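You operate a simulated robot arm through the tools that you are given. There is no shell and no other tool. Be economical: measure what you need, move in short steps, check, and stop when the job is done.

You are at the controls of a simulated robot arm. One attempt, no reset.

JOB
Fit the 250 cc alloy plate on the gold plate, under both swing clamps.
Fine: turn the clamps open, lay it flat, turn them back over it; leave the other alloy plates.

The check looks at the end state, three seconds after you hand in, the way a careful person would. Anything else that was tipped, shoved, dropped, spilled or broken makes it a failure.

ROBOT AND FRAMES
A 7-joint arm with a two-finger parallel gripper on a trunk, on a base that drives. Base frame: it is fixed to the floor where the robot stands at the start and does not move with it; the origin is under the middle of the robot, x ahead of it, y to its left, z up. Lengths are in cm, angles in rad, forces in N, time in s.
Its first joint turns from -2.897 to 2.897 rad. Places, roughly: alloy plate [-175, -75, 75]; left swing clamp [70, 20, 90]; right swing clamp [50, 0, 90]; top of the gold plate [60, 10, 90]. Payload 3.43 kg.
The TCP is the grasp point between the finger pads, 3 cm short of the fingertips. In the tool frame z runs along the fingers and y along their closing line. The gripper opens to 9.4 cm. The fingers are 2.8 cm wide and 1 cm thick; the gripper's body (5 by 9.6 cm) begins 5.5 cm behind the TCP.
Orientation is that of the tool frame in the base frame, as a unit quaternion [x, y, z, w]. With the fingers straight down and closing along the base's y, the tool's x points along the base's -x, its y along +y and its z along -z.

CONTROLS
- The arm moves only by the tool apply_moves. Its argument "targets" is a list of rows, each an object (a shift or turn left out is 0, a gripper value left out holds the last) with "travel": the shift along the tool's x, y, z in units of 50 mm (1.0 is 50 mm), a list of three; "dr": the turn, a rotation vector about the tool's x, y, z in units of 8 degrees (1.0 is 8 degrees), a list of three; "claw": the finger opening in cm, from 0 to 9.4. In form: [{"travel": [tx, ty, tz], "dr": [rx, ry, rz], "claw": claw}, ...]. A call has 1 to 20 rows; each row shifts and turns the commanded pose from where the row before left it, along the tool's axes as they then stand. A call with a number of a shift or a turn outside -1 to 1 is refused whole. Rows are played at 5 a second. More than 5 cm and 0.15 rad between two rows, or a gripper value outside its range, and nothing of the call is played. A pose out of reach is approached as far as the arm can. The call stops where the force on the tool passes 60 N (or 10 N more than at its start, if that is more) or the arm is blocked; 0.2 s more then pass. Each finger travels about 4.5 cm/s and halts on what it meets, pressing with about 28 N; the grip force reading is that of the motor and also rises with nothing between the fingers. The clock runs only during rows and for 0.2 s after the last one: add rows that do not move to give the fingers time. The reply holds the time, the measured pose of the TCP, the force on the tool along the base axes, the opening and the grip force, in the units named above and with some noise, with the torque about the TCP (base axes, N m) and any sound that the robot's microphone picked up.
- Cameras (640 x 400 px; columns grow to the right, rows downward): "scene" is now at [3.01, 24.1, 139.92]; the picture's right is [-0.14, -0.99, 0.00], its down [-0.38, 0.06, -0.92] and it looks along [0.91, -0.13, -0.39] (base axes); focal length 296 px, centre (320, 200). "wrist" rides on the gripper at [7.6, 1.4, -10.3] in the tool frame; the picture's right is [-0.18, 0.98, 0.00], its down [-0.75, -0.14, -0.64] and it looks along [-0.63, -0.12, 0.77] (tool axes); focal length 243 px, centre (320, 200).
- grab_frame(camera): a new picture of that camera. It takes no simulated time.
- base_move(legs): drives the robot by 1 to 6 legs, each [ahead, turn to the left] in cm and rad, along the robot's own axes; the way and the turn of a leg run together, so that a leg with both is an arc; at most 150 cm and 3.142 rad a leg. The arm and the cameras ride along, it lands a little off, and it stops where it bumps. It gives what a move gives.
- aim_head(pan, tilt): turns the head with the scene camera to pan (to the left, within 2.094 rad either way) and tilt (down, from -0.506 to 1.204), counted from straight ahead of the robot. It gives what a move gives.
- pixel_to_xyz(camera, pixels): for up to 12 pixels [column, row] of the newest picture of that camera ("zoom" is the newest enlarged one), the place [x, y, z] in the base frame of the surface seen there, good to about 0.2 cm, but the place of the scene camera against the robot may be out by one fixed shift of up to 2.5 cm in any direction. It takes no simulated time.
- inspect(camera, box): a new picture of the part [left, top, right, bottom] of that camera's present view, enlarged. It takes no simulated time.
- finish_job(): hands the job in; it is judged then, once.

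Work in short steps. Measure before you move; look again where a grasp or a placing could have gone wrong, and mend it. You have 80 turns and 48 pictures in all, those below and enlarged ones among them. Open the gripper and draw the arm clear of the work before you hand the job in, unless the task says otherwise; then end with one line.

The tools are called after "Request:" as a command line: name --argument value ..., lists and objects as JSON in quotes. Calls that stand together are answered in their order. apply_moves: Moves the arm, as the interface text tells. Its arguments: {"type":"object","properties":{"targets":{"type":"array","items":{"type":"object","properties":{"travel":{"type":"array","items":{"type":"number"}},"dr":{"type":"array","items":{"type":"number"}},"claw":{"type":"number"}}}}},"required":["targets"]} The other tools are called the same way: base_move (legs) drives the base; aim_head (pan, tilt) turns the head that bears the scene camera; grab_frame (camera) takes a picture; pixel_to_xyz (camera, pixels) gives the place of the surface under pixels of a picture; inspect (camera, box) takes an enlarged picture of a part of a camera's view; finish_job () hands the job in.

At the start:

```text
time: 0.0
ee_pos: [61.68, -0.34, 123.24]
tcp_rot: [-0.001, 1.0, 0.0, 0.001]
wrist_force: [0.4, -0.1, 0.7]
ft_torque: [0.0, 0.02, -0.02]
grip_width: 9.41
grip_force: 0.0
robot x, y, heading: [0.09, 0.42, -0.0]
head pan, tilt: [-0.145, 0.396]
```

scene: 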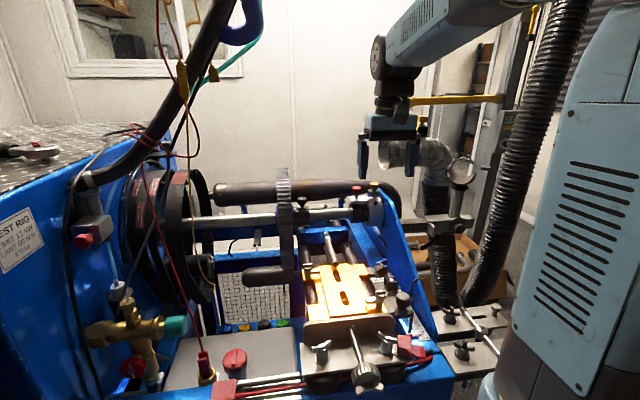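
wrist: 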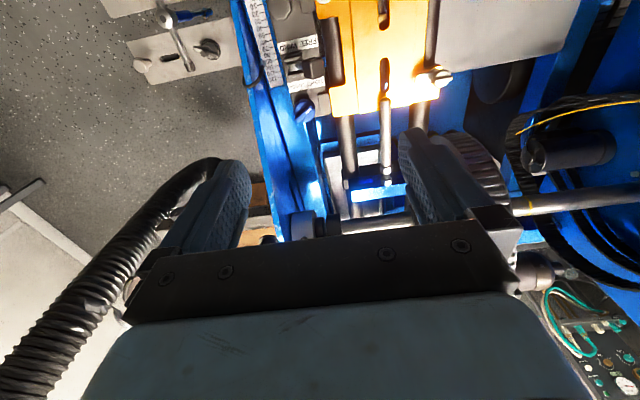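

The gold plate shows in the scene around (340,290). I enlarge it to find the clamps.

Request:
inspect --camera "scene" --box '[270, 220, 450, 390]'

Request:
inspect --camera "wrist" --box '[240, 0, 560, 200]'

```text
2.35 times, centred on (360, 305) of scene
```

zoom: 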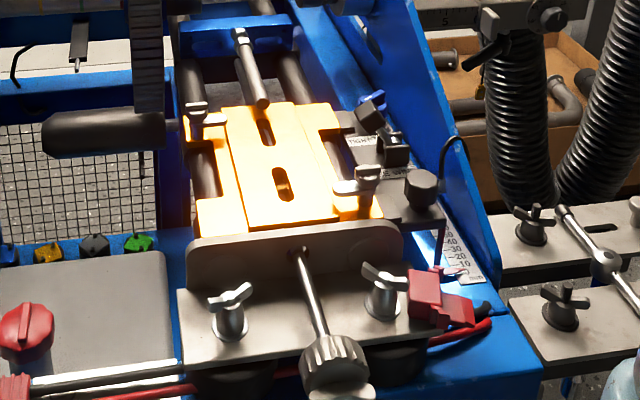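

```text
2.00 times, centred on (400, 100) of wrist
```

zoom: 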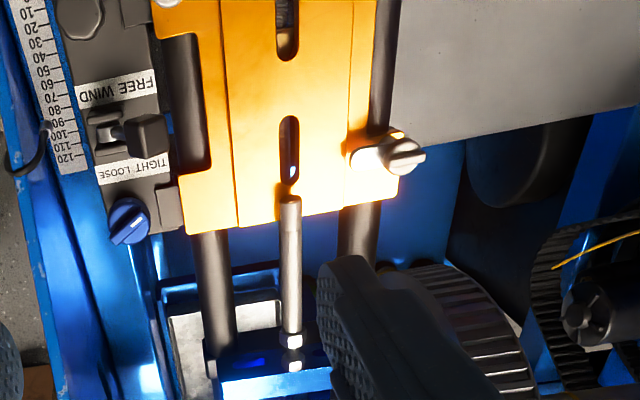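

Left clamp appears near zoom (200,115) and right clamp near (360,185). I tilt the tool so the wrist camera looks nearly straight down on the plate.

Request:
apply_moves --targets '[{"travel": [0, 0.8, 0], "dr": [0, 1, 0]}, {"travel": [0, 0.8, 0], "dr": [0, 1, 0]}, {"dr": [0, 1, 0]}, {"dr": [0, 1, 0]}, {}, {}]'

Request:
grab_frame --camera "wrist"

```text
time: 1.4
ee_pos: [61.44, 7.5, 123.46]
tcp_rot: [-0.002, 0.961, 0.0, -0.277]
wrist_force: [0.5, 1.2, -0.3]
ft_torque: [-0.07, -0.01, 0.03]
grip_width: 9.41
grip_force: 0.1
robot x, y, heading: [0.33, 0.38, -0.002]
head pan, tilt: [-0.145, 0.396]
```

```text
43 pictures are left
```

wrist: 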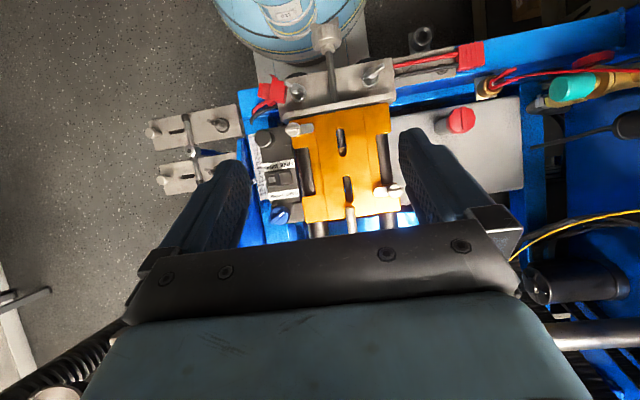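

The plate is at (345,160), clamps at about (295,128) and (390,190). I enlarge it.

Request:
inspect --camera "wrist" --box '[260, 90, 420, 240]'

```text
2.67 times, centred on (340, 165) of wrist
```

zoom: 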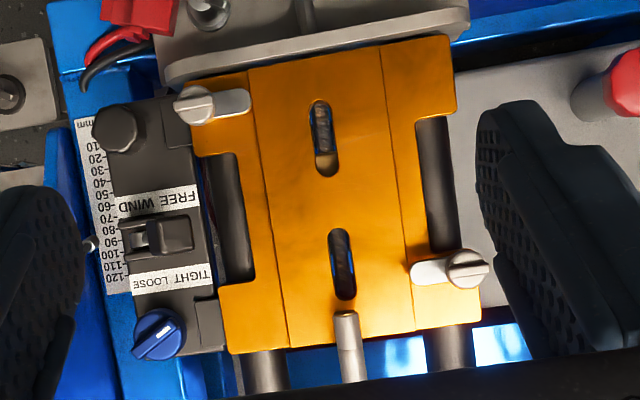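

Both clamps have their arms turned in over the plate. I measure pivots, arm tips, corners and the raised middle.

Request:
pixel_to_xyz --camera "zoom" --pixels '[[192, 107], [243, 100], [468, 268], [418, 272], [222, 140], [290, 180], [350, 200], [420, 80], [450, 305], [348, 320], [270, 310], [260, 340]]'

Request:
pixel_to_xyz --camera "zoom" --pixels '[[195, 80], [450, 40], [475, 318], [233, 350], [250, 75], [287, 345], [380, 45], [412, 330], [322, 110], [325, 170], [340, 235], [343, 295]]'

Request:
inspect --camera "scene" --box '[300, 230, 400, 330]'

```text
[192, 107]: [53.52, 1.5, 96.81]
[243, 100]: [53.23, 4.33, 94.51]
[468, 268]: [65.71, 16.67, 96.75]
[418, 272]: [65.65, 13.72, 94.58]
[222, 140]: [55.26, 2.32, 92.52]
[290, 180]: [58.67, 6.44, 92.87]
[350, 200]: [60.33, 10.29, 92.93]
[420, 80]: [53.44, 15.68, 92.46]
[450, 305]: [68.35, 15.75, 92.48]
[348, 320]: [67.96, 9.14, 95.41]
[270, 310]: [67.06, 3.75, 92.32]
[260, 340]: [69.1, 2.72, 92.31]
```

```text
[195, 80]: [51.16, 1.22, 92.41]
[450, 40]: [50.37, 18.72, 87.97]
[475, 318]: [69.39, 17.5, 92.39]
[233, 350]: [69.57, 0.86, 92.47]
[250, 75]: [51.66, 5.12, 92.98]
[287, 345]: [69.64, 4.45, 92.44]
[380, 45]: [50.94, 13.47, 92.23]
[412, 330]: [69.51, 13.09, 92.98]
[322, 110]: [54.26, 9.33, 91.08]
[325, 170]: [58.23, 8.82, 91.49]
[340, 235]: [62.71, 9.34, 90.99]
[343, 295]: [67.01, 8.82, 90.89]
```

```text
4.00 times, centred on (350, 280) of scene
```

zoom: 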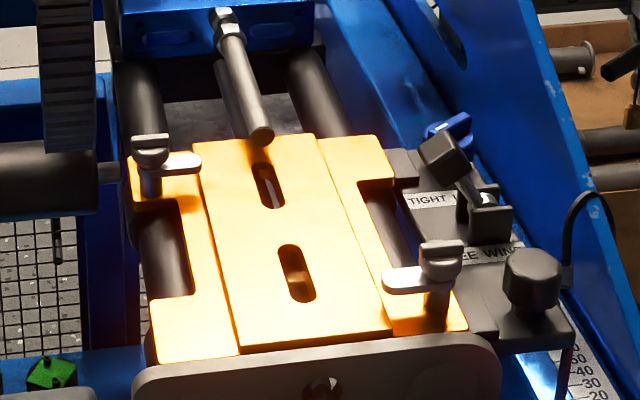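

The plate top is about z 92.9 and the clamp arms' top about 94.5. Before moving clamps I want the plate sizes and the room, so I pan the head right.

Request:
aim_head --pan -2.09 --tilt 0.35

Request:
grab_frame --camera "scene"

Request:
aim_head --pan 2.09 --tilt 0.35

Request:
grab_frame --camera "scene"

```text
time: 3.3
ee_pos: [61.42, 7.57, 123.38]
tcp_rot: [-0.002, 0.961, -0.001, -0.275]
wrist_force: [0.5, -0.7, -0.4]
ft_torque: [0.02, 0.0, 0.02]
grip_width: 9.43
grip_force: 0.1
robot x, y, heading: [-0.11, 0.32, 0.004]
head pan, tilt: [-2.089, 0.351]
```

```text
40 pictures are left
```

scene: 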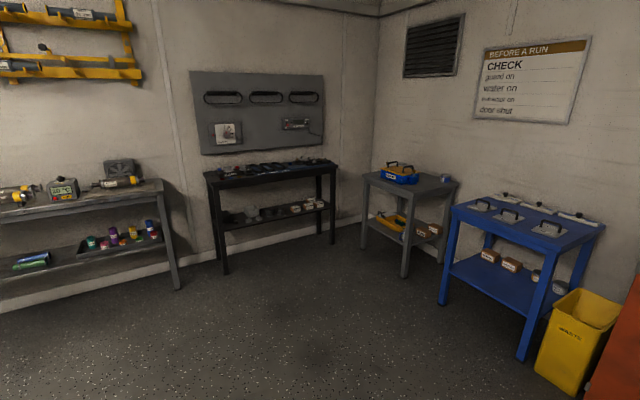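

```text
time: 6.7
ee_pos: [61.37, 7.57, 123.44]
tcp_rot: [-0.002, 0.962, 0.0, -0.275]
wrist_force: [0.4, 0.3, 0.3]
ft_torque: [0.0, 0.0, 0.0]
grip_width: 9.4
grip_force: 0.1
robot x, y, heading: [0.1, 0.51, 0.002]
head pan, tilt: [2.089, 0.351]
```

```text
39 pictures are left
```

scene: 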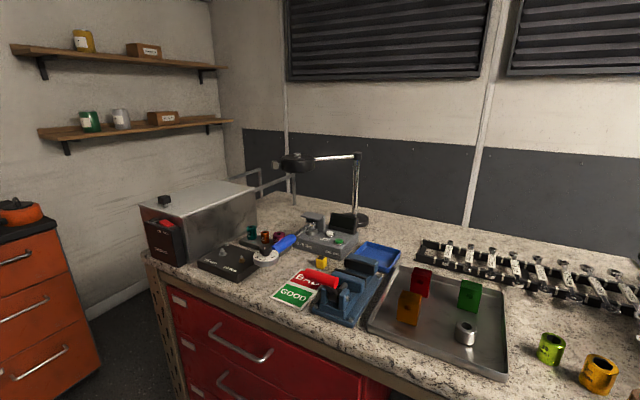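

The blue table at the right of the rear view bears six handled plates. I turn back to look at them closely and measure.

Request:
aim_head --pan -2.09 --tilt 0.35

Request:
inspect --camera "scene" --box '[440, 170, 620, 290]'

Request:
pixel_to_xyz --camera "zoom" --pixels '[[50, 110], [330, 300], [590, 180], [230, 75], [140, 140], [250, 180], [360, 215]]'

```text
time: 10.1
ee_pos: [61.47, 7.51, 123.4]
tcp_rot: [-0.002, 0.961, -0.001, -0.275]
wrist_force: [-0.3, 0.1, -0.3]
ft_torque: [-0.01, -0.01, 0.01]
grip_width: 9.4
grip_force: 0.2
robot x, y, heading: [-0.15, 0.76, -0.003]
head pan, tilt: [-2.089, 0.351]
```

```text
3.33 times, centred on (530, 230) of scene
```

zoom: 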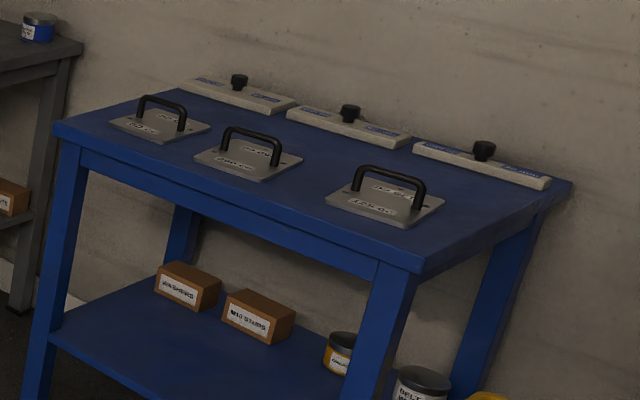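

```text
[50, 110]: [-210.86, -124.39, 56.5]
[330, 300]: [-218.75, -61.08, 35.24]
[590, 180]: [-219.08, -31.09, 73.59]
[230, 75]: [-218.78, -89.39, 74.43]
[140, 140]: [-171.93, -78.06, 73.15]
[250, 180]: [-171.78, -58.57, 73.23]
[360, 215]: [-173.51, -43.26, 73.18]
```

Plates sit near x -173 with y about -78, -59, -43. I measure the corners of the right-hand one and its handle for size.

Request:
pixel_to_xyz --camera "zoom" --pixels '[[330, 199], [352, 181], [440, 200], [402, 222], [355, 188], [354, 170], [390, 173], [422, 185], [418, 205], [112, 121], [205, 127], [155, 141]]'

Request:
inspect --camera "scene" --box '[465, 190, 570, 245]'

```text
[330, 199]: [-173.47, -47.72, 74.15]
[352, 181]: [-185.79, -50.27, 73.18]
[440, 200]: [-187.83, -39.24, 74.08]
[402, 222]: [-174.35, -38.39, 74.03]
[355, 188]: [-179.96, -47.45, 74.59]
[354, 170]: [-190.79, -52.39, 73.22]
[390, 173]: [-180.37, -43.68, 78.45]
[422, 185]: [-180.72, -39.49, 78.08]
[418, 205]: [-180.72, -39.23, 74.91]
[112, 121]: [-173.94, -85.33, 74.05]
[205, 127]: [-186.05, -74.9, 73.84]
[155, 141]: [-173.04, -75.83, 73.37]
```

```text
6.10 times, centred on (518, 218) of scene
```

zoom: 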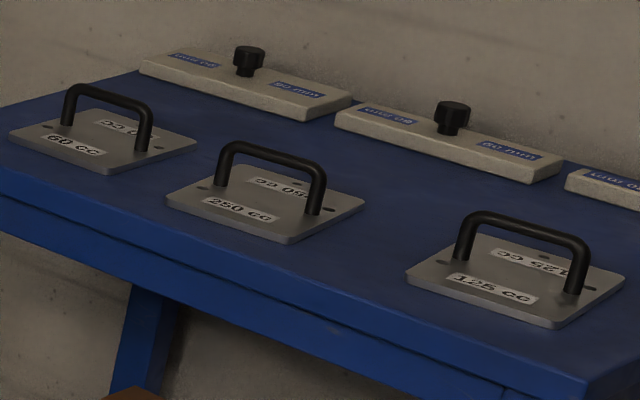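

The middle plate reads "250 cc", about 13.5 x 9.3 cm with a handle across. I look forward again to measure obstacles around the clamps before turning them.

Request:
aim_head --pan -0.145 --tilt 0.5

Request:
grab_frame --camera "scene"

```text
time: 12.0
ee_pos: [61.33, 7.61, 123.46]
tcp_rot: [-0.001, 0.961, 0.0, -0.275]
wrist_force: [-0.3, 0.7, -1.1]
ft_torque: [0.0, -0.01, -0.03]
grip_width: 9.4
grip_force: 0.0
robot x, y, heading: [-0.1, 0.68, -0.0]
head pan, tilt: [-0.145, 0.499]
```

```text
36 pictures are left
```

scene: 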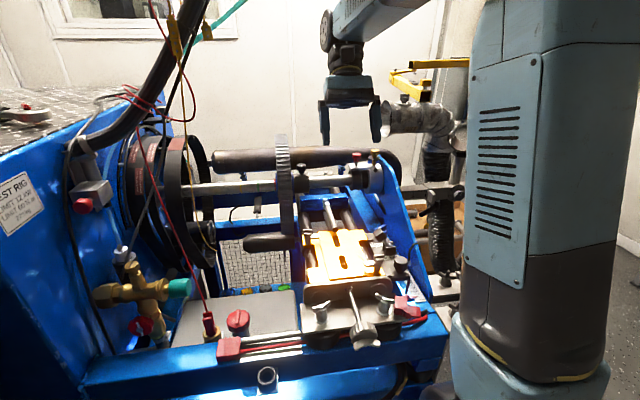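

Request:
pixel_to_xyz --camera "scene" --pixels '[[283, 135], [287, 230], [255, 245], [285, 243], [250, 187], [330, 178], [377, 172], [402, 260], [389, 246], [300, 155], [343, 256], [205, 280]]'

Request:
inspect --camera "scene" --box '[290, 215, 420, 300]'

```text
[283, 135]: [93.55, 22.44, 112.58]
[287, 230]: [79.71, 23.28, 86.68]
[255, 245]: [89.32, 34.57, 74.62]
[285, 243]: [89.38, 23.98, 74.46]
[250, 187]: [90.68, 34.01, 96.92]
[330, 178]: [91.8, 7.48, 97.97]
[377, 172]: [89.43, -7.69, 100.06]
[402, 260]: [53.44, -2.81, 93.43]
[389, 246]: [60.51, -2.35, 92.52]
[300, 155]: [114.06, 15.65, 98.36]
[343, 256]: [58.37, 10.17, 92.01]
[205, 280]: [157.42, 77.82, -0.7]
```

```text
4.71 times, centred on (355, 258) of scene
```

zoom: 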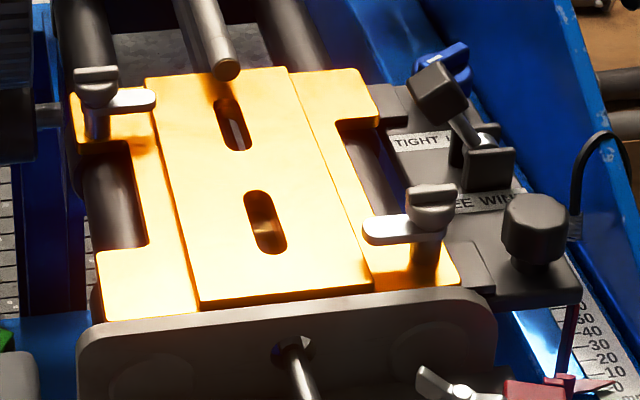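

Obstacles near the clamps are low (the gear begins near x 80). I level the tool, turn it so that it closes along x, and hover over the right clamp (53.5, 1.5).

Request:
apply_moves --targets '[{"dr": [0, -1, 0]}, {"dr": [0, -1, 0]}, {"dr": [0, -1, 0]}, {"dr": [0, -1, 0]}, {"dr": [0, 0, -1]}, {"dr": [0, 0, -1]}, {"dr": [0, 0, -1]}, {"dr": [0, 0, -1]}, {"dr": [0, 0, -1]}, {"dr": [0, 0, -1]}, {"dr": [0, 0, -1]}, {"dr": [0, 0, -1]}, {"dr": [0, 0, -1]}, {"dr": [0, 0, -1]}, {"dr": [0, 0, -1]}, {"dr": [0, 0, -0.25], "claw": 4.5}, {"travel": [0.6, 0.7, 0]}, {"travel": [0.61, 0.6, 0]}, {"travel": [0, 0.28, 0]}, {}]'

Request:
apply_moves --targets '[{"travel": [0, 0, 0.9]}, {"travel": [0, 0, 0.9]}, {"travel": [0, 0, 0.9]}, {"travel": [0, 0, 0.8]}, {}, {}]'

Request:
grab_frame --camera "wrist"

```text
time: 16.2
ee_pos: [53.44, 1.63, 123.21]
tcp_rot: [0.708, -0.706, -0.001, 0.0]
wrist_force: [0.1, -0.3, 1.0]
ft_torque: [0.03, -0.01, 0.01]
grip_width: 4.52
grip_force: 0.0
robot x, y, heading: [-0.08, 0.1, -0.004]
head pan, tilt: [-0.145, 0.499]
```

```text
time: 17.6
ee_pos: [53.63, 1.62, 105.78]
tcp_rot: [0.708, -0.706, 0.0, 0.0]
wrist_force: [0.5, 0.7, 0.2]
ft_torque: [-0.01, 0.01, -0.01]
grip_width: 4.52
grip_force: 0.1
robot x, y, heading: [0.0, 0.12, -0.0]
head pan, tilt: [-0.145, 0.499]
```

```text
34 pictures are left
```

wrist: 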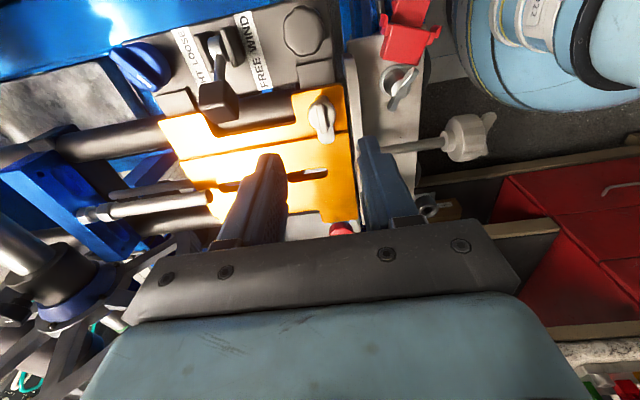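

The knob shows at (322,118) between and ahead of the fingers. I enlarge and measure knob, hex knob and wall heights.

Request:
inspect --camera "wrist" --box '[260, 60, 420, 160]'

Request:
pixel_to_xyz --camera "wrist" --pixels '[[302, 28], [322, 104], [319, 118], [325, 135], [312, 110], [331, 120], [355, 110], [215, 95], [402, 90], [155, 60]]'

```text
4.00 times, centred on (340, 110) of wrist
```

zoom: 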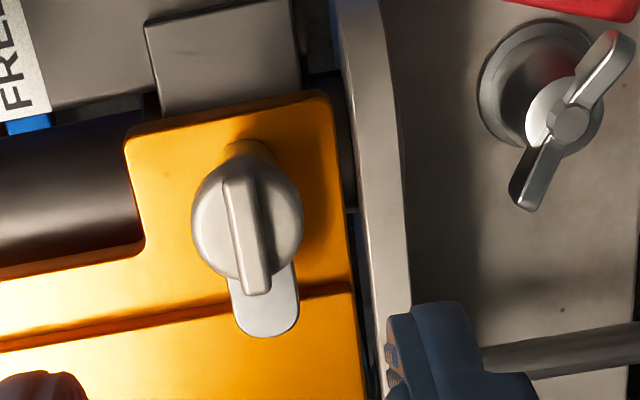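

```text
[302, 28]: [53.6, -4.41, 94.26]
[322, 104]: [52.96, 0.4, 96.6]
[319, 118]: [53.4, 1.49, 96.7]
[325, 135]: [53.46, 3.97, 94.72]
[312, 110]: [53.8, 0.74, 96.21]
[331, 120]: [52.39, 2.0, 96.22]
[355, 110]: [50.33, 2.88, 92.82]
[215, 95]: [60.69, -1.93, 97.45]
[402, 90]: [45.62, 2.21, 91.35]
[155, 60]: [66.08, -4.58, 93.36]
```

Knob centre about (53.3, 1.45), disc about 2 cm wide, top 96.2, ridge top 96.8. I lower so that the fingertips are near z 95.2 and close.

Request:
apply_moves --targets '[{"travel": [0.03, 0.04, 0.7]}, {"travel": [0, 0, 0.6]}, {"travel": [0, 0, 0.22]}, {}, {"claw": 1.2}, {}, {}, {}, {}]'

Request:
inspect --camera "wrist" --box '[220, 60, 420, 240]'

```text
time: 19.6
ee_pos: [53.51, 1.42, 98.28]
tcp_rot: [0.708, -0.706, 0.001, 0.001]
wrist_force: [13.0, 0.9, -0.1]
ft_torque: [-0.01, -0.4, 0.02]
grip_width: 2.35
grip_force: 44.6
robot x, y, heading: [0.11, 0.11, 0.004]
head pan, tilt: [-0.145, 0.499]
```

```text
2.22 times, centred on (320, 150) of wrist
```

zoom: 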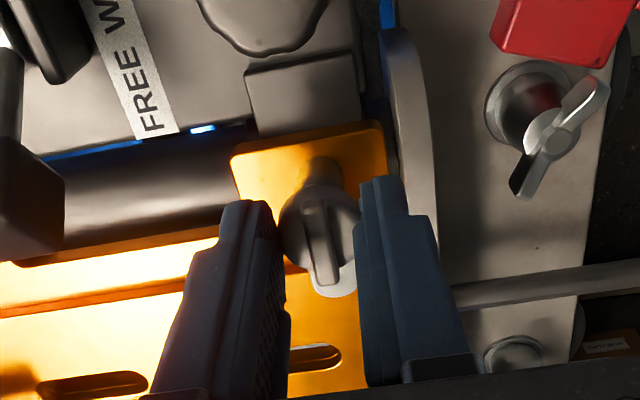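

The disc is gripped at 2.35 cm. I ease 0.15 cm toward +x and turn the tool 24° clockwise as a test.

Request:
apply_moves --targets '[{"travel": [0, -0.04, 0]}, {"dr": [0, 0, 0.6]}, {"dr": [0, 0, 0.8]}, {"dr": [0, 0, 0.8]}, {"dr": [0, 0, 0.8]}, {}]'

Request:
inspect --camera "wrist" --box '[220, 60, 420, 240]'

```text
time: 21.0
ee_pos: [53.49, 1.44, 98.25]
tcp_rot: [-0.546, 0.837, 0.001, -0.001]
wrist_force: [-20.7, 10.1, 11.1]
ft_torque: [0.65, 0.55, 0.01]
grip_width: 2.34
grip_force: 44.8
robot x, y, heading: [-0.54, 0.35, 0.0]
head pan, tilt: [-0.145, 0.499]
```

```text
2.22 times, centred on (320, 150) of wrist
```

zoom: 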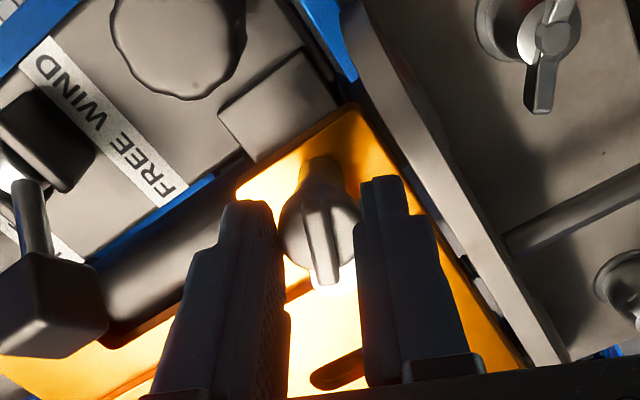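

The clamp turns with the tool. I continue by a further 60°.

Request:
apply_moves --targets '[{"travel": [0, 0.02, 0], "dr": [0, 0, 0.8]}, {"dr": [0, 0, 0.8]}, {"dr": [0, 0, 0.8]}, {"dr": [0, 0, 0.8]}, {"dr": [0, 0, 0.8]}, {"dr": [0, 0, 0.8]}, {"dr": [0, 0, 0.8]}, {"dr": [0, 0, 0.8]}, {"dr": [0, 0, 0.8]}, {"dr": [0, 0, 0.6]}, {}, {}]'

Request:
inspect --camera "wrist" --box '[220, 60, 420, 240]'

```text
time: 23.6
ee_pos: [53.43, 1.46, 98.17]
tcp_rot: [-0.033, 0.999, 0.001, 0.001]
wrist_force: [-19.4, 30.6, 10.5]
ft_torque: [0.93, 0.31, 0.12]
grip_width: 2.37
grip_force: 45.8
robot x, y, heading: [-0.06, 0.43, -0.001]
head pan, tilt: [-0.145, 0.499]
```

```text
2.22 times, centred on (320, 150) of wrist
```

zoom: 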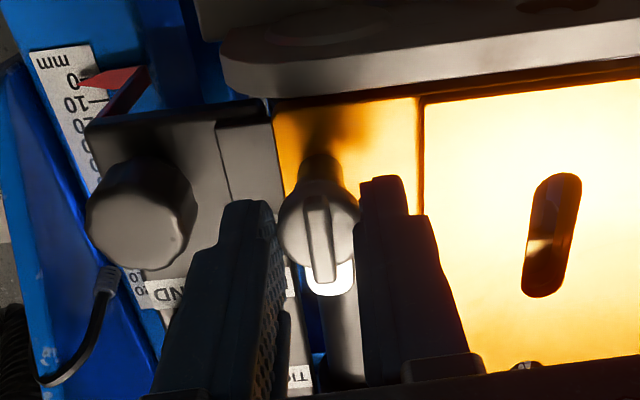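

The right clamp arm now points +x. I release gently, rise, turn the tool back, and go over the left clamp.

Request:
apply_moves --targets '[{"claw": 3.6}, {}, {}, {"travel": [0, 0, -0.5]}, {"travel": [0, 0, -0.9]}, {"travel": [0, 0, -0.9]}, {"dr": [0, 0, -1]}, {"dr": [0, 0, -1]}, {"dr": [0, 0, -1]}, {"dr": [0, 0, -1]}, {"dr": [0, 0, -1]}, {"dr": [0, 0, -1]}, {"dr": [0, 0, -1]}, {"dr": [0, 0, -1]}, {"dr": [0, 0, -1]}, {"dr": [0, 0, -1]}, {"dr": [0, 0, -0.77]}, {}]'

Request:
apply_moves --targets '[{"travel": [-0.6, -0.5, 0]}, {"travel": [-0.8, -0.5, 0]}, {"travel": [-0.8, -0.7, 0]}, {"travel": [-0.83, -0.75, 0]}, {"travel": [0, 0, 0.7], "claw": 4.5}, {}, {}]'

Request:
inspect --camera "wrist" --box '[220, 40, 420, 220]'

```text
time: 27.4
ee_pos: [53.48, 1.44, 109.77]
tcp_rot: [0.707, -0.707, 0.0, 0.0]
wrist_force: [0.7, 0.2, -0.5]
ft_torque: [0.03, 0.03, -0.01]
grip_width: 3.58
grip_force: 0.0
robot x, y, heading: [-0.25, 0.26, -0.003]
head pan, tilt: [-0.145, 0.499]
```

```text
refused: row 3 steps farther than a row can; nothing moved
```

```text
2.22 times, centred on (320, 130) of wrist
```

zoom: 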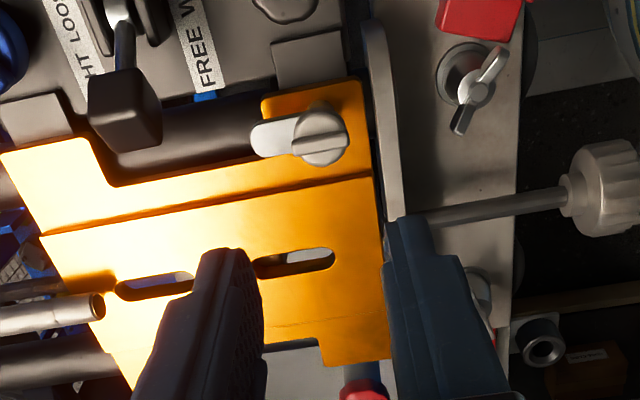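

The right clamp is open. The move was refused for step size, so I redo it in smaller steps.

Request:
apply_moves --targets '[{"travel": [-0.6, -0.5, 0]}, {"travel": [-0.6, -0.5, 0]}, {"travel": [-0.6, -0.5, 0]}, {"travel": [-0.6, -0.5, 0]}, {"travel": [-0.64, -0.45, 0]}, {"travel": [0, 0, 0.7], "claw": 4.5}, {}, {}]'

Request:
inspect --camera "wrist" --box '[220, 40, 420, 220]'

Request:
pixel_to_xyz --camera "zoom" --pixels '[[320, 180], [300, 180], [345, 180], [320, 150], [320, 210]]'

```text
time: 29.2
ee_pos: [65.73, 16.54, 106.16]
tcp_rot: [0.708, -0.707, 0.001, 0.001]
wrist_force: [-0.2, 0.8, 0.0]
ft_torque: [-0.02, 0.0, 0.0]
grip_width: 4.51
grip_force: 0.1
robot x, y, heading: [0.12, 0.3, -0.002]
head pan, tilt: [-0.145, 0.499]
```

```text
2.22 times, centred on (320, 130) of wrist
```

zoom: 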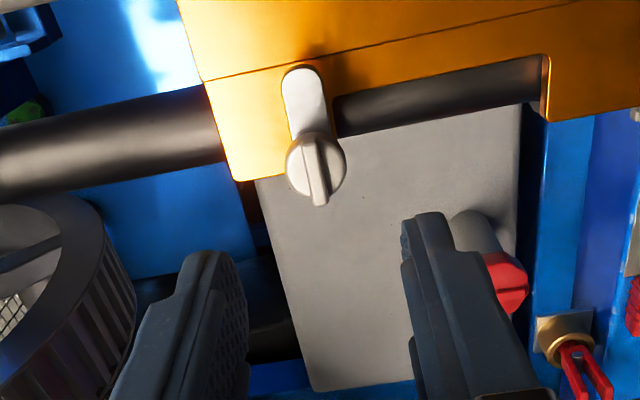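

```text
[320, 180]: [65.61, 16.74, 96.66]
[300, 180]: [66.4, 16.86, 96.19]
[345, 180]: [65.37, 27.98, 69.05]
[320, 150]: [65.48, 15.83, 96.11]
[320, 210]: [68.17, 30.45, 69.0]
```

The knob centre is about (65.6, 16.6), right below the TCP. I lower, close and begin to turn.

Request:
apply_moves --targets '[{"travel": [0, 0.02, 0.7]}, {"travel": [0, 0, 0.6]}, {"travel": [0, 0, 0.28]}, {}, {"claw": 1.2}, {}, {}, {}, {}]'

Request:
apply_moves --targets '[{"dr": [0, 0, 0.6]}, {"dr": [0, 0, 0.8]}, {"dr": [0, 0, 0.8]}, {"dr": [0, 0, 0.8]}, {}]'

Request:
inspect --camera "wrist" --box '[220, 60, 420, 240]'

```text
time: 31.2
ee_pos: [65.82, 16.78, 98.3]
tcp_rot: [-0.707, 0.707, 0.001, 0.0]
wrist_force: [7.1, 1.9, -2.6]
ft_torque: [0.18, -0.22, 0.0]
grip_width: 2.32
grip_force: 45.0
robot x, y, heading: [0.09, 0.4, 0.003]
head pan, tilt: [-0.145, 0.499]
```

```text
time: 32.4
ee_pos: [65.92, 16.8, 98.31]
tcp_rot: [-0.544, 0.839, 0.0, 0.001]
wrist_force: [38.8, 4.3, -6.0]
ft_torque: [-0.02, -1.16, 0.04]
grip_width: 2.36
grip_force: 45.0
robot x, y, heading: [0.21, 0.28, 0.001]
head pan, tilt: [-0.145, 0.499]
```

```text
2.22 times, centred on (320, 150) of wrist
```

zoom: 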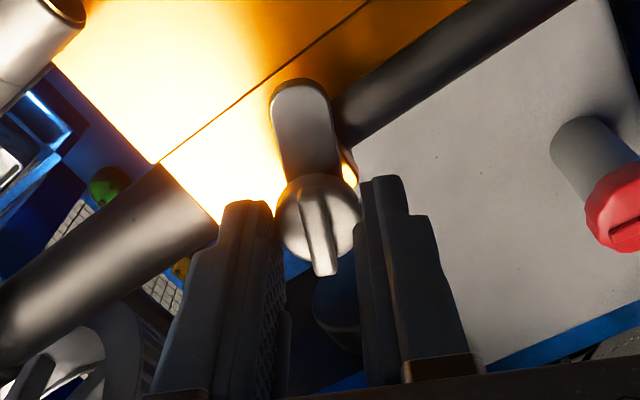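

It turns. I relieve the +x side load a little and continue 60°.

Request:
apply_moves --targets '[{"travel": [0, -0.03, 0], "dr": [0, 0, 0.8]}, {"dr": [0, 0, 0.8]}, {"dr": [0, 0, 0.8]}, {"dr": [0, 0, 0.8]}, {"dr": [0, 0, 0.8]}, {"dr": [0, 0, 0.8]}, {"dr": [0, 0, 0.8]}, {"dr": [0, 0, 0.8]}, {"dr": [0, 0, 0.8]}, {"dr": [0, 0, 0.6]}, {}, {}]'

Request:
inspect --camera "wrist" --box '[220, 60, 420, 240]'

```text
time: 35.0
ee_pos: [65.8, 16.54, 98.33]
tcp_rot: [-0.03, 1.0, 0.0, -0.002]
wrist_force: [11.4, -14.2, 2.9]
ft_torque: [-0.53, 0.12, 0.1]
grip_width: 2.37
grip_force: 45.4
robot x, y, heading: [0.1, 0.67, 0.002]
head pan, tilt: [-0.145, 0.499]
```

```text
2.22 times, centred on (320, 150) of wrist
```

zoom: 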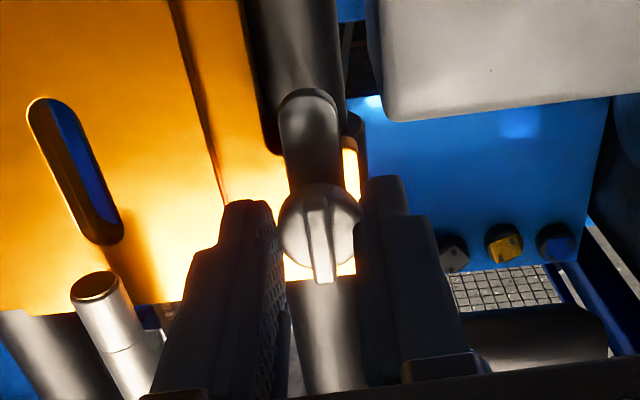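

Both clamps are open. I release, rise to about z 125 and pull in, then back the base off 75 cm.

Request:
apply_moves --targets '[{"claw": 3.6}, {}, {}, {"travel": [0, 0, -0.5]}, {"travel": [0, 0, -0.9]}, {"travel": [0, 0, -1]}, {"travel": [0, 0, -1]}, {"travel": [0, 0, -1]}, {"travel": [0, 0, -1], "dr": [0, 0, 0.45]}, {"travel": [0.5, -0.8, 0]}, {"travel": [0.5, -0.8, 0]}, {"travel": [0.5, -0.8, 0]}, {"travel": [0.5, -0.8, 0], "claw": 6}, {}, {}]'

Request:
inspect --camera "scene" --box '[290, 215, 420, 300]'

Request:
base_move --legs '[[-75, 0]]'

```text
time: 38.2
ee_pos: [55.53, 0.56, 125.31]
tcp_rot: [0.0, 1.0, 0.0, 0.0]
wrist_force: [0.0, 0.2, -0.4]
ft_torque: [-0.04, -0.01, -0.03]
grip_width: 6.0
grip_force: 0.1
robot x, y, heading: [0.24, -0.13, 0.0]
head pan, tilt: [-0.145, 0.499]
```

```text
4.71 times, centred on (355, 258) of scene
```

zoom: 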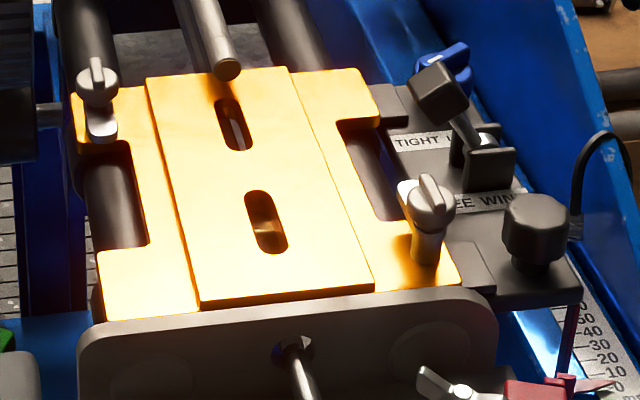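

```text
time: 42.3
ee_pos: [-18.94, 0.28, 125.26]
tcp_rot: [0.005, 1.0, 0.001, 0.0]
wrist_force: [-0.4, 0.6, 0.1]
ft_torque: [0.0, -0.02, 0.01]
grip_width: 5.98
grip_force: 0.2
robot x, y, heading: [-74.43, 0.31, -0.006]
head pan, tilt: [-0.145, 0.499]
```

Both clamps clearly open. I turn right, drive toward the blue table, and face it.

Request:
base_move --legs '[[0, -2.066], [69, 0], [0, -1.075]]'

Request:
aim_head --pan 0.0 --tilt 0.6

Request:
grab_frame --camera "scene"

```text
time: 46.0
ee_pos: [-54.7, -51.85, 125.47]
tcp_rot: [0.572, 0.82, 0.001, -0.001]
wrist_force: [0.4, 0.3, 0.4]
ft_torque: [0.0, 0.06, 0.0]
grip_width: 5.96
grip_force: 0.1
robot x, y, heading: [-67.89, 3.13, -1.251]
head pan, tilt: [-0.145, 0.499]
stopped in leg 1: the robot was blocked; the commanded pose is now the measured one
```

```text
time: 46.7
ee_pos: [-54.65, -51.9, 125.33]
tcp_rot: [0.571, 0.821, 0.0, 0.0]
wrist_force: [0.2, -0.2, -0.8]
ft_torque: [-0.02, 0.01, 0.0]
grip_width: 6.01
grip_force: 0.0
robot x, y, heading: [-68.18, 2.91, -1.244]
head pan, tilt: [0.0, 0.6]
```

```text
24 pictures are left
```

scene: 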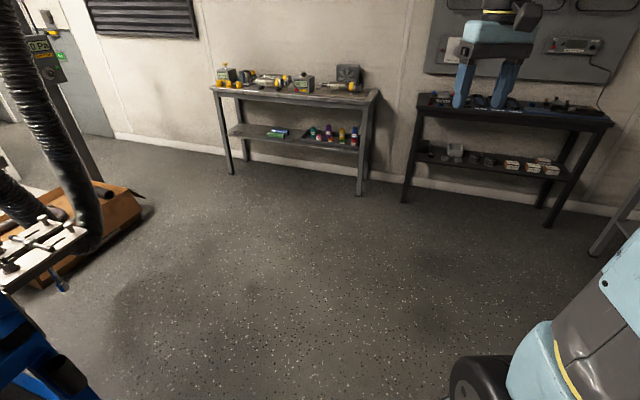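

The turn was blocked, probably by the bench behind; the floor straight ahead is clear. I check distances of the far benches and then drive forward before turning on.

Request:
pixel_to_xyz --camera "scene" --pixels '[[365, 190], [415, 195], [430, 100], [90, 240], [600, 240], [340, 90], [50, 250], [625, 225]]'

Request:
base_move --legs '[[45, 0], [0, -0.8]]'

```text
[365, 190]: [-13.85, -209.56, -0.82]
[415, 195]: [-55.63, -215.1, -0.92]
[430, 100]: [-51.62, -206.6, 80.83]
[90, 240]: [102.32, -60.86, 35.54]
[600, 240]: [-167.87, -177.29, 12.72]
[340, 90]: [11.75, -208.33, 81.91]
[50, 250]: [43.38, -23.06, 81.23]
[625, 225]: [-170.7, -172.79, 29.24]
```

```text
time: 51.8
ee_pos: [-83.71, -87.18, 125.37]
tcp_rot: [0.848, 0.53, 0.0, -0.001]
wrist_force: [0.0, 0.4, -0.2]
ft_torque: [-0.01, 0.02, -0.01]
grip_width: 6.01
grip_force: 0.1
robot x, y, heading: [-49.2, -41.84, -2.053]
head pan, tilt: [0.0, 0.6]
```

Clear now at (-49,-42). I turn toward the table, drive 61 cm and square up.

Request:
base_move --legs '[[0, -0.77], [61, 0], [0, -0.317]]'

Request:
grab_frame --camera "scene"

```text
time: 58.7
ee_pos: [-163.05, -50.57, 125.48]
tcp_rot: [1.0, 0.01, 0.001, 0.0]
wrist_force: [-0.2, -0.1, -0.3]
ft_torque: [0.01, 0.0, -0.01]
grip_width: 6.0
grip_force: 0.0
robot x, y, heading: [-107.15, -64.9, -3.145]
head pan, tilt: [0.0, 0.6]
```

```text
23 pictures are left
```

scene: 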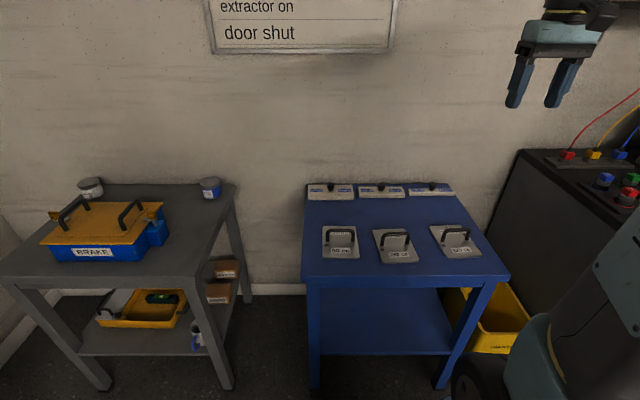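

I now face the table; the middle plate is at (397,247). I enlarge to confirm labels and measure.

Request:
inspect --camera "scene" --box '[310, 215, 490, 270]'

Request:
pixel_to_xyz --camera "scene" --pixels '[[376, 231], [410, 231], [385, 262], [417, 260], [383, 236], [408, 236], [395, 232], [395, 245]]'

```text
3.56 times, centred on (400, 242) of scene
```

zoom: 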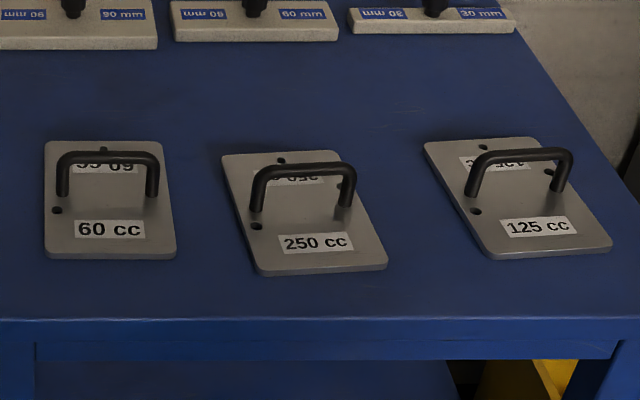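

```text
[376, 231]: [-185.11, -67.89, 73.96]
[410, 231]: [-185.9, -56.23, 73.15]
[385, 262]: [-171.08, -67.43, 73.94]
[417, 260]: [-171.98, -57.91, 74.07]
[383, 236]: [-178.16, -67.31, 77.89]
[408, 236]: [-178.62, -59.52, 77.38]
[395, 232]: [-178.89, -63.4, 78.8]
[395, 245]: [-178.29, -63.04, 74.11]
```

Middle plate is 250 cc, handle across at about (-178.6,-63.2). I rotate the tool to close along x and move above it to measure with the wrist camera.

Request:
apply_moves --targets '[{"dr": [0, 0, -1]}, {"dr": [0, 0, -1]}, {"dr": [0, 0, -1]}, {"dr": [0, 0, -1]}, {"dr": [0, 0, -1]}, {"dr": [0, 0, -1]}, {"dr": [0, 0, -1]}, {"dr": [0, 0, -1]}, {"dr": [0, 0, -1]}, {"dr": [0, 0, -1]}, {"dr": [0, 0, -1]}, {"dr": [0, 0, -0.25]}, {"travel": [-0.5, -0.6, 0]}, {"travel": [-0.5, -0.6, 0]}, {"travel": [-0.5, -0.6, 0]}, {"travel": [-0.5, -0.6, 0]}, {"travel": [-0.5, -0.6, 0]}, {"travel": [0, 0, 0.9]}, {"travel": [0, 0, 0.9]}, {}]'

Request:
apply_moves --targets '[{"travel": [0, 0, 0.9]}, {"travel": [0, 0, 0.9]}, {"travel": [0, 0, 0.9]}, {}, {}]'

Request:
grab_frame --camera "wrist"

```text
time: 62.9
ee_pos: [-177.69, -63.26, 116.41]
tcp_rot: [0.7, 0.714, 0.001, 0.001]
wrist_force: [1.1, 0.2, -0.4]
ft_torque: [0.04, 0.04, 0.0]
grip_width: 6.0
grip_force: 0.0
robot x, y, heading: [-107.06, -64.66, -3.142]
head pan, tilt: [0.0, 0.6]
```

```text
time: 64.1
ee_pos: [-177.98, -63.21, 102.85]
tcp_rot: [0.701, 0.714, 0.0, 0.0]
wrist_force: [0.1, 0.3, -0.9]
ft_torque: [0.0, -0.04, 0.03]
grip_width: 6.01
grip_force: 0.1
robot x, y, heading: [-107.1, -64.71, -3.138]
head pan, tilt: [0.0, 0.6]
```

```text
21 pictures are left
```

wrist: 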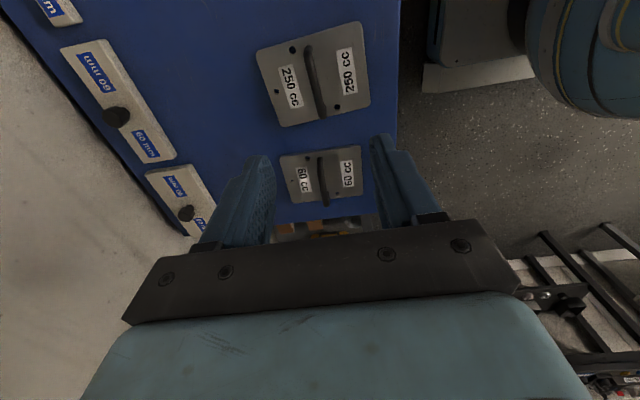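

The 250 plate is at (314,74) in the wrist view. I enlarge it and measure handle and corners.

Request:
inspect --camera "wrist" --box '[245, 15, 385, 130]'

```text
3.48 times, centred on (315, 72) of wrist
```

zoom: 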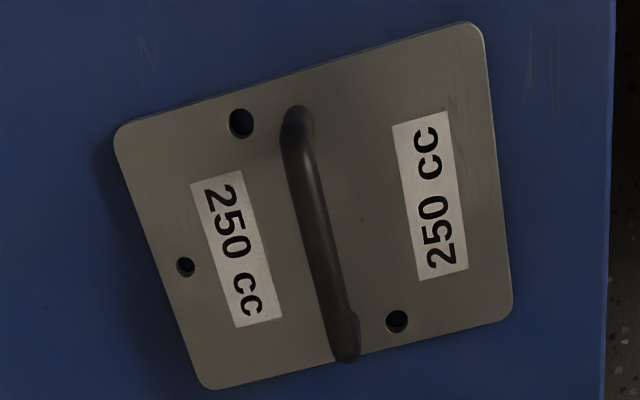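

Request:
pixel_to_xyz --camera "zoom" --pixels '[[120, 133], [475, 30], [507, 310], [210, 383], [296, 115], [347, 345], [318, 220], [305, 170], [332, 280], [360, 180], [60, 200]]'

```text
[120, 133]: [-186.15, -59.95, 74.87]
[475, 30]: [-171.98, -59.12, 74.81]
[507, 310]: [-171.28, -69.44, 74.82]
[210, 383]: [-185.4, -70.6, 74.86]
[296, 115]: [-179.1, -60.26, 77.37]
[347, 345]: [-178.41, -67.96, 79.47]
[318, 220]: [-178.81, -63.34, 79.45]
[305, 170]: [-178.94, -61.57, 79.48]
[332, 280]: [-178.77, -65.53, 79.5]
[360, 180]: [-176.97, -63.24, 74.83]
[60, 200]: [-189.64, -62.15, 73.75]
```

The plate is 14.3 x 10.5 x 1.1 cm, centre (-178.7,-64.8), turned about 3.7°; handle top z 79.5. I align the tool and come down to just above the handle.

Request:
apply_moves --targets '[{"dr": [0, 0, -0.33]}, {"travel": [-0.298, -0.168, 0], "claw": 4}, {"travel": [0, 0, 0.9]}, {"travel": [0, 0, 0.9]}, {"travel": [0, 0, 0.9]}, {"travel": [0, 0, 0.9]}, {}, {}, {}]'

Request:
grab_frame --camera "wrist"

```text
time: 66.1
ee_pos: [-178.53, -64.83, 84.85]
tcp_rot: [0.684, 0.729, 0.0, 0.0]
wrist_force: [0.2, 1.5, -0.7]
ft_torque: [0.0, 0.0, -0.01]
grip_width: 4.01
grip_force: 0.0
robot x, y, heading: [-106.66, -64.77, -3.141]
head pan, tilt: [0.0, 0.6]
```

```text
19 pictures are left
```

wrist: 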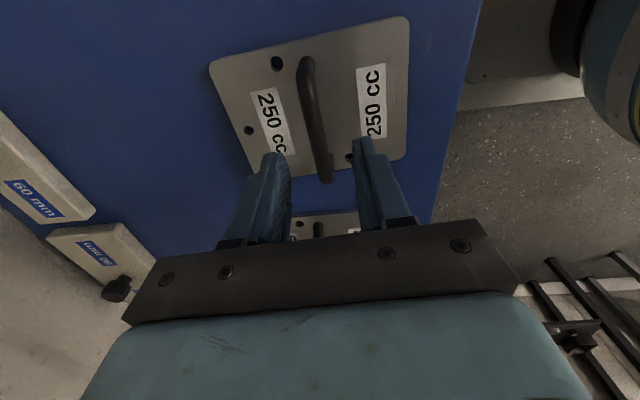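

Handle lies between the finger columns (268/358). I lower 6.1 cm and close on the bar.

Request:
apply_moves --targets '[{"travel": [0, -0.03, 0.6]}, {"travel": [0, 0, 0.62]}, {}, {"claw": 0.5}, {}, {}, {}, {}, {}]'

Request:
apply_moves --targets '[{"travel": [0, 0, -0.3]}, {"travel": [0, 0, -0.5]}, {}, {}]'

Request:
grab_frame --camera "wrist"

```text
time: 68.1
ee_pos: [-178.53, -64.84, 78.93]
tcp_rot: [0.684, 0.73, 0.001, 0.0]
wrist_force: [0.1, 1.1, -0.1]
ft_torque: [0.0, -0.03, 0.1]
grip_width: 1.6
grip_force: 27.9
robot x, y, heading: [-107.06, -64.16, -3.141]
head pan, tilt: [0.0, 0.6]
```

```text
time: 69.1
ee_pos: [-178.62, -65.01, 83.05]
tcp_rot: [0.683, 0.73, 0.001, 0.001]
wrist_force: [1.1, 0.2, -3.9]
ft_torque: [-0.02, 0.0, -0.04]
grip_width: 1.62
grip_force: 27.5
robot x, y, heading: [-106.63, -64.43, -3.139]
head pan, tilt: [0.0, 0.6]
```

```text
18 pictures are left
```

wrist: 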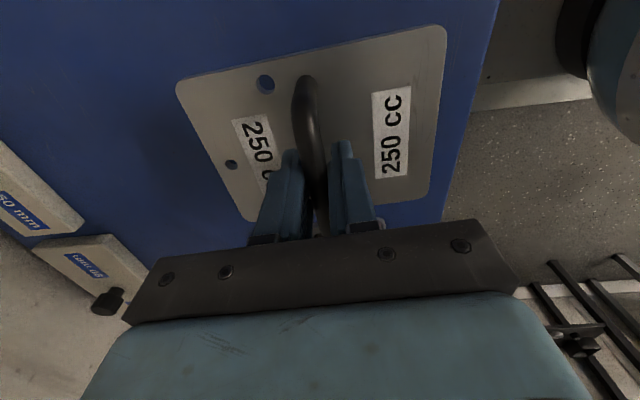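

The plate is held (bar 1.6 cm) and lifts level. I raise it to about z 117 and draw it in toward the robot.

Request:
apply_moves --targets '[{"travel": [0, 0, -0.7]}, {"travel": [0, 0, -0.7]}, {"travel": [0, 0, -0.7]}, {"travel": [0, 0, -0.7]}, {"travel": [0, 0, -0.7]}, {"travel": [0, 0, -0.7]}, {"travel": [0, 0, -0.7]}, {"travel": [0, 0, -0.7]}, {"travel": [0, 0, -0.7]}, {"travel": [0, 0, -0.7]}, {"travel": [0, 0.6, 0]}, {"travel": [0, 0.6, 0]}, {"travel": [0, 0.6, 0]}, {"travel": [0, 0.6, 0]}, {}]'

Request:
base_move --legs '[[0, 0.6], [-60, 0]]'

```text
time: 72.3
ee_pos: [-166.68, -64.17, 117.94]
tcp_rot: [0.684, 0.729, 0.0, 0.0]
wrist_force: [0.2, 0.8, -3.1]
ft_torque: [0.01, -0.02, 0.02]
grip_width: 1.62
grip_force: 28.1
robot x, y, heading: [-106.95, -64.88, -3.14]
head pan, tilt: [0.0, 0.6]
```

```text
time: 77.5
ee_pos: [-107.65, -64.4, 117.95]
tcp_rot: [0.439, 0.899, 0.0, 0.0]
wrist_force: [-0.1, 0.2, -3.3]
ft_torque: [0.01, 0.02, 0.04]
grip_width: 1.63
grip_force: 27.8
robot x, y, heading: [-58.9, -30.42, -2.544]
head pan, tilt: [0.0, 0.6]
```

At (-59,-30). I turn left to heading 0, clear of the bench behind, in one leg.

Request:
base_move --legs '[[0, 1.27], [0, 1.274]]'

```text
time: 80.7
ee_pos: [-54.33, -90.66, 117.95]
tcp_rot: [-0.065, 0.998, 0.002, -0.001]
wrist_force: [-1.6, -1.2, -4.5]
ft_torque: [0.0, -0.04, 0.04]
grip_width: 1.59
grip_force: 28.2
robot x, y, heading: [-65.46, -31.72, -1.465]
head pan, tilt: [0.0, 0.6]
stopped in leg 1: the robot was blocked; the commanded pose is now the measured one
```

Blocked again at heading -1.465 around (-65,-32). I look to the left-rear to see what stands close to the base.

Request:
aim_head --pan 1.9 --tilt 0.9

Request:
grab_frame --camera "scene"

```text
time: 82.5
ee_pos: [-54.2, -90.65, 118.03]
tcp_rot: [-0.065, 0.998, 0.001, -0.001]
wrist_force: [0.0, 0.3, -4.0]
ft_torque: [0.01, 0.02, 0.0]
grip_width: 1.61
grip_force: 28.0
robot x, y, heading: [-65.9, -31.35, -1.467]
head pan, tilt: [1.901, 0.901]
```

```text
17 pictures are left
```

scene: 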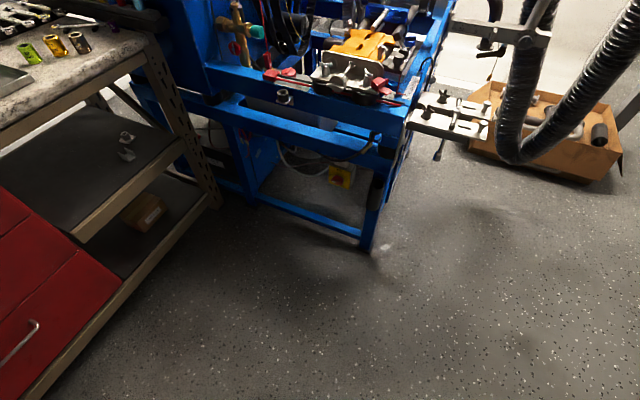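

The granite bench's front is near on the left. I measure its edge and the rig's leg.

Request:
pixel_to_xyz --camera "scene" --pixels '[[30, 393], [215, 207], [365, 248], [145, 45], [10, 130], [120, 330], [325, 60], [20, 340]]'

Request:
aim_head --pan 2.09 --tilt 1.2

Request:
grab_frame --camera "scene"

```text
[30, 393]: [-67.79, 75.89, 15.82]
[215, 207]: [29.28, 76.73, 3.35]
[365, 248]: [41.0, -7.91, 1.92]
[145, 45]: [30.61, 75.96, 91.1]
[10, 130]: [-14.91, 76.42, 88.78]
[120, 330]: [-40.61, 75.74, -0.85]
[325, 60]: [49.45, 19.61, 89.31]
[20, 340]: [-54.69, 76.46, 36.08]
```

```text
time: 83.3
ee_pos: [-54.29, -90.65, 118.03]
tcp_rot: [-0.065, 0.998, 0.0, 0.0]
wrist_force: [0.1, 0.5, -4.3]
ft_torque: [0.0, 0.01, -0.02]
grip_width: 1.61
grip_force: 27.2
robot x, y, heading: [-65.5, -31.79, -1.47]
head pan, tilt: [2.089, 1.201]
```

```text
16 pictures are left
```

scene: 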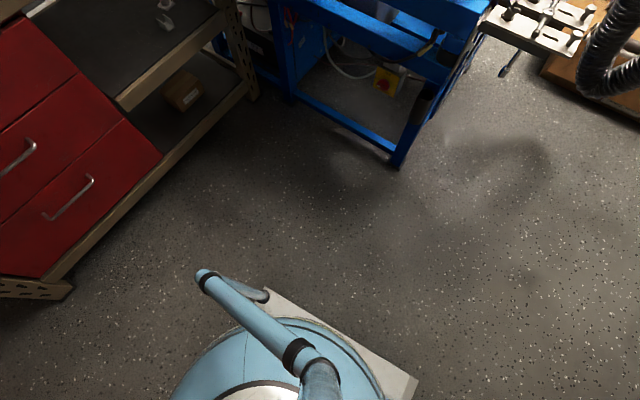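

Nothing touches on this side. I look to the right-rear, and measure the rear handle.

Request:
pixel_to_xyz --camera "scene" --pixels '[[207, 275], [265, 295], [410, 380], [150, 390], [70, 290]]'

Request:
aim_head --pan -2.0 --tilt 1.0

Request:
grab_frame --camera "scene"

```text
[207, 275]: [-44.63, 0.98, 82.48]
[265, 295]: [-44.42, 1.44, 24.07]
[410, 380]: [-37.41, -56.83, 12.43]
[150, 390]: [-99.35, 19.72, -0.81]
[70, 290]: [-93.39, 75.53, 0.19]
```

```text
time: 86.7
ee_pos: [-54.31, -90.7, 117.97]
tcp_rot: [-0.066, 0.998, 0.001, -0.001]
wrist_force: [0.4, -0.9, -4.2]
ft_torque: [0.01, -0.01, 0.04]
grip_width: 1.63
grip_force: 27.6
robot x, y, heading: [-65.74, -31.65, -1.464]
head pan, tilt: [-2.0, 1.0]
```

```text
15 pictures are left
```

scene: 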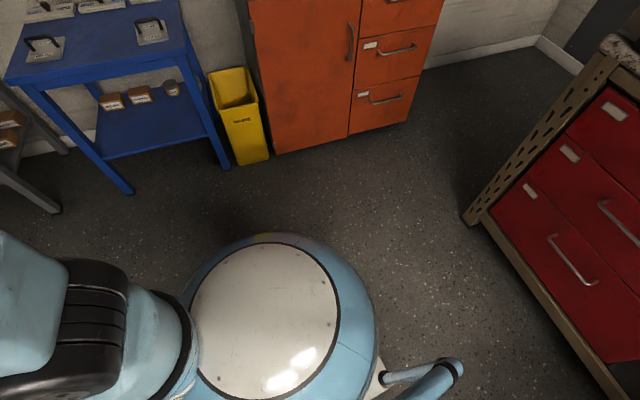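

No obstacle near the base; the larger single turns seem to be what stalls. I continue the turn in small legs.

Request:
base_move --legs '[[0, 0.4], [0, 0.4]]'

```text
time: 89.7
ee_pos: [-15.22, -64.59, 118.17]
tcp_rot: [-0.448, 0.894, 0.001, -0.001]
wrist_force: [0.2, 1.0, -3.3]
ft_torque: [0.02, -0.01, 0.0]
grip_width: 1.6
grip_force: 28.4
robot x, y, heading: [-68.4, -35.43, -0.675]
head pan, tilt: [-2.0, 1.0]
```

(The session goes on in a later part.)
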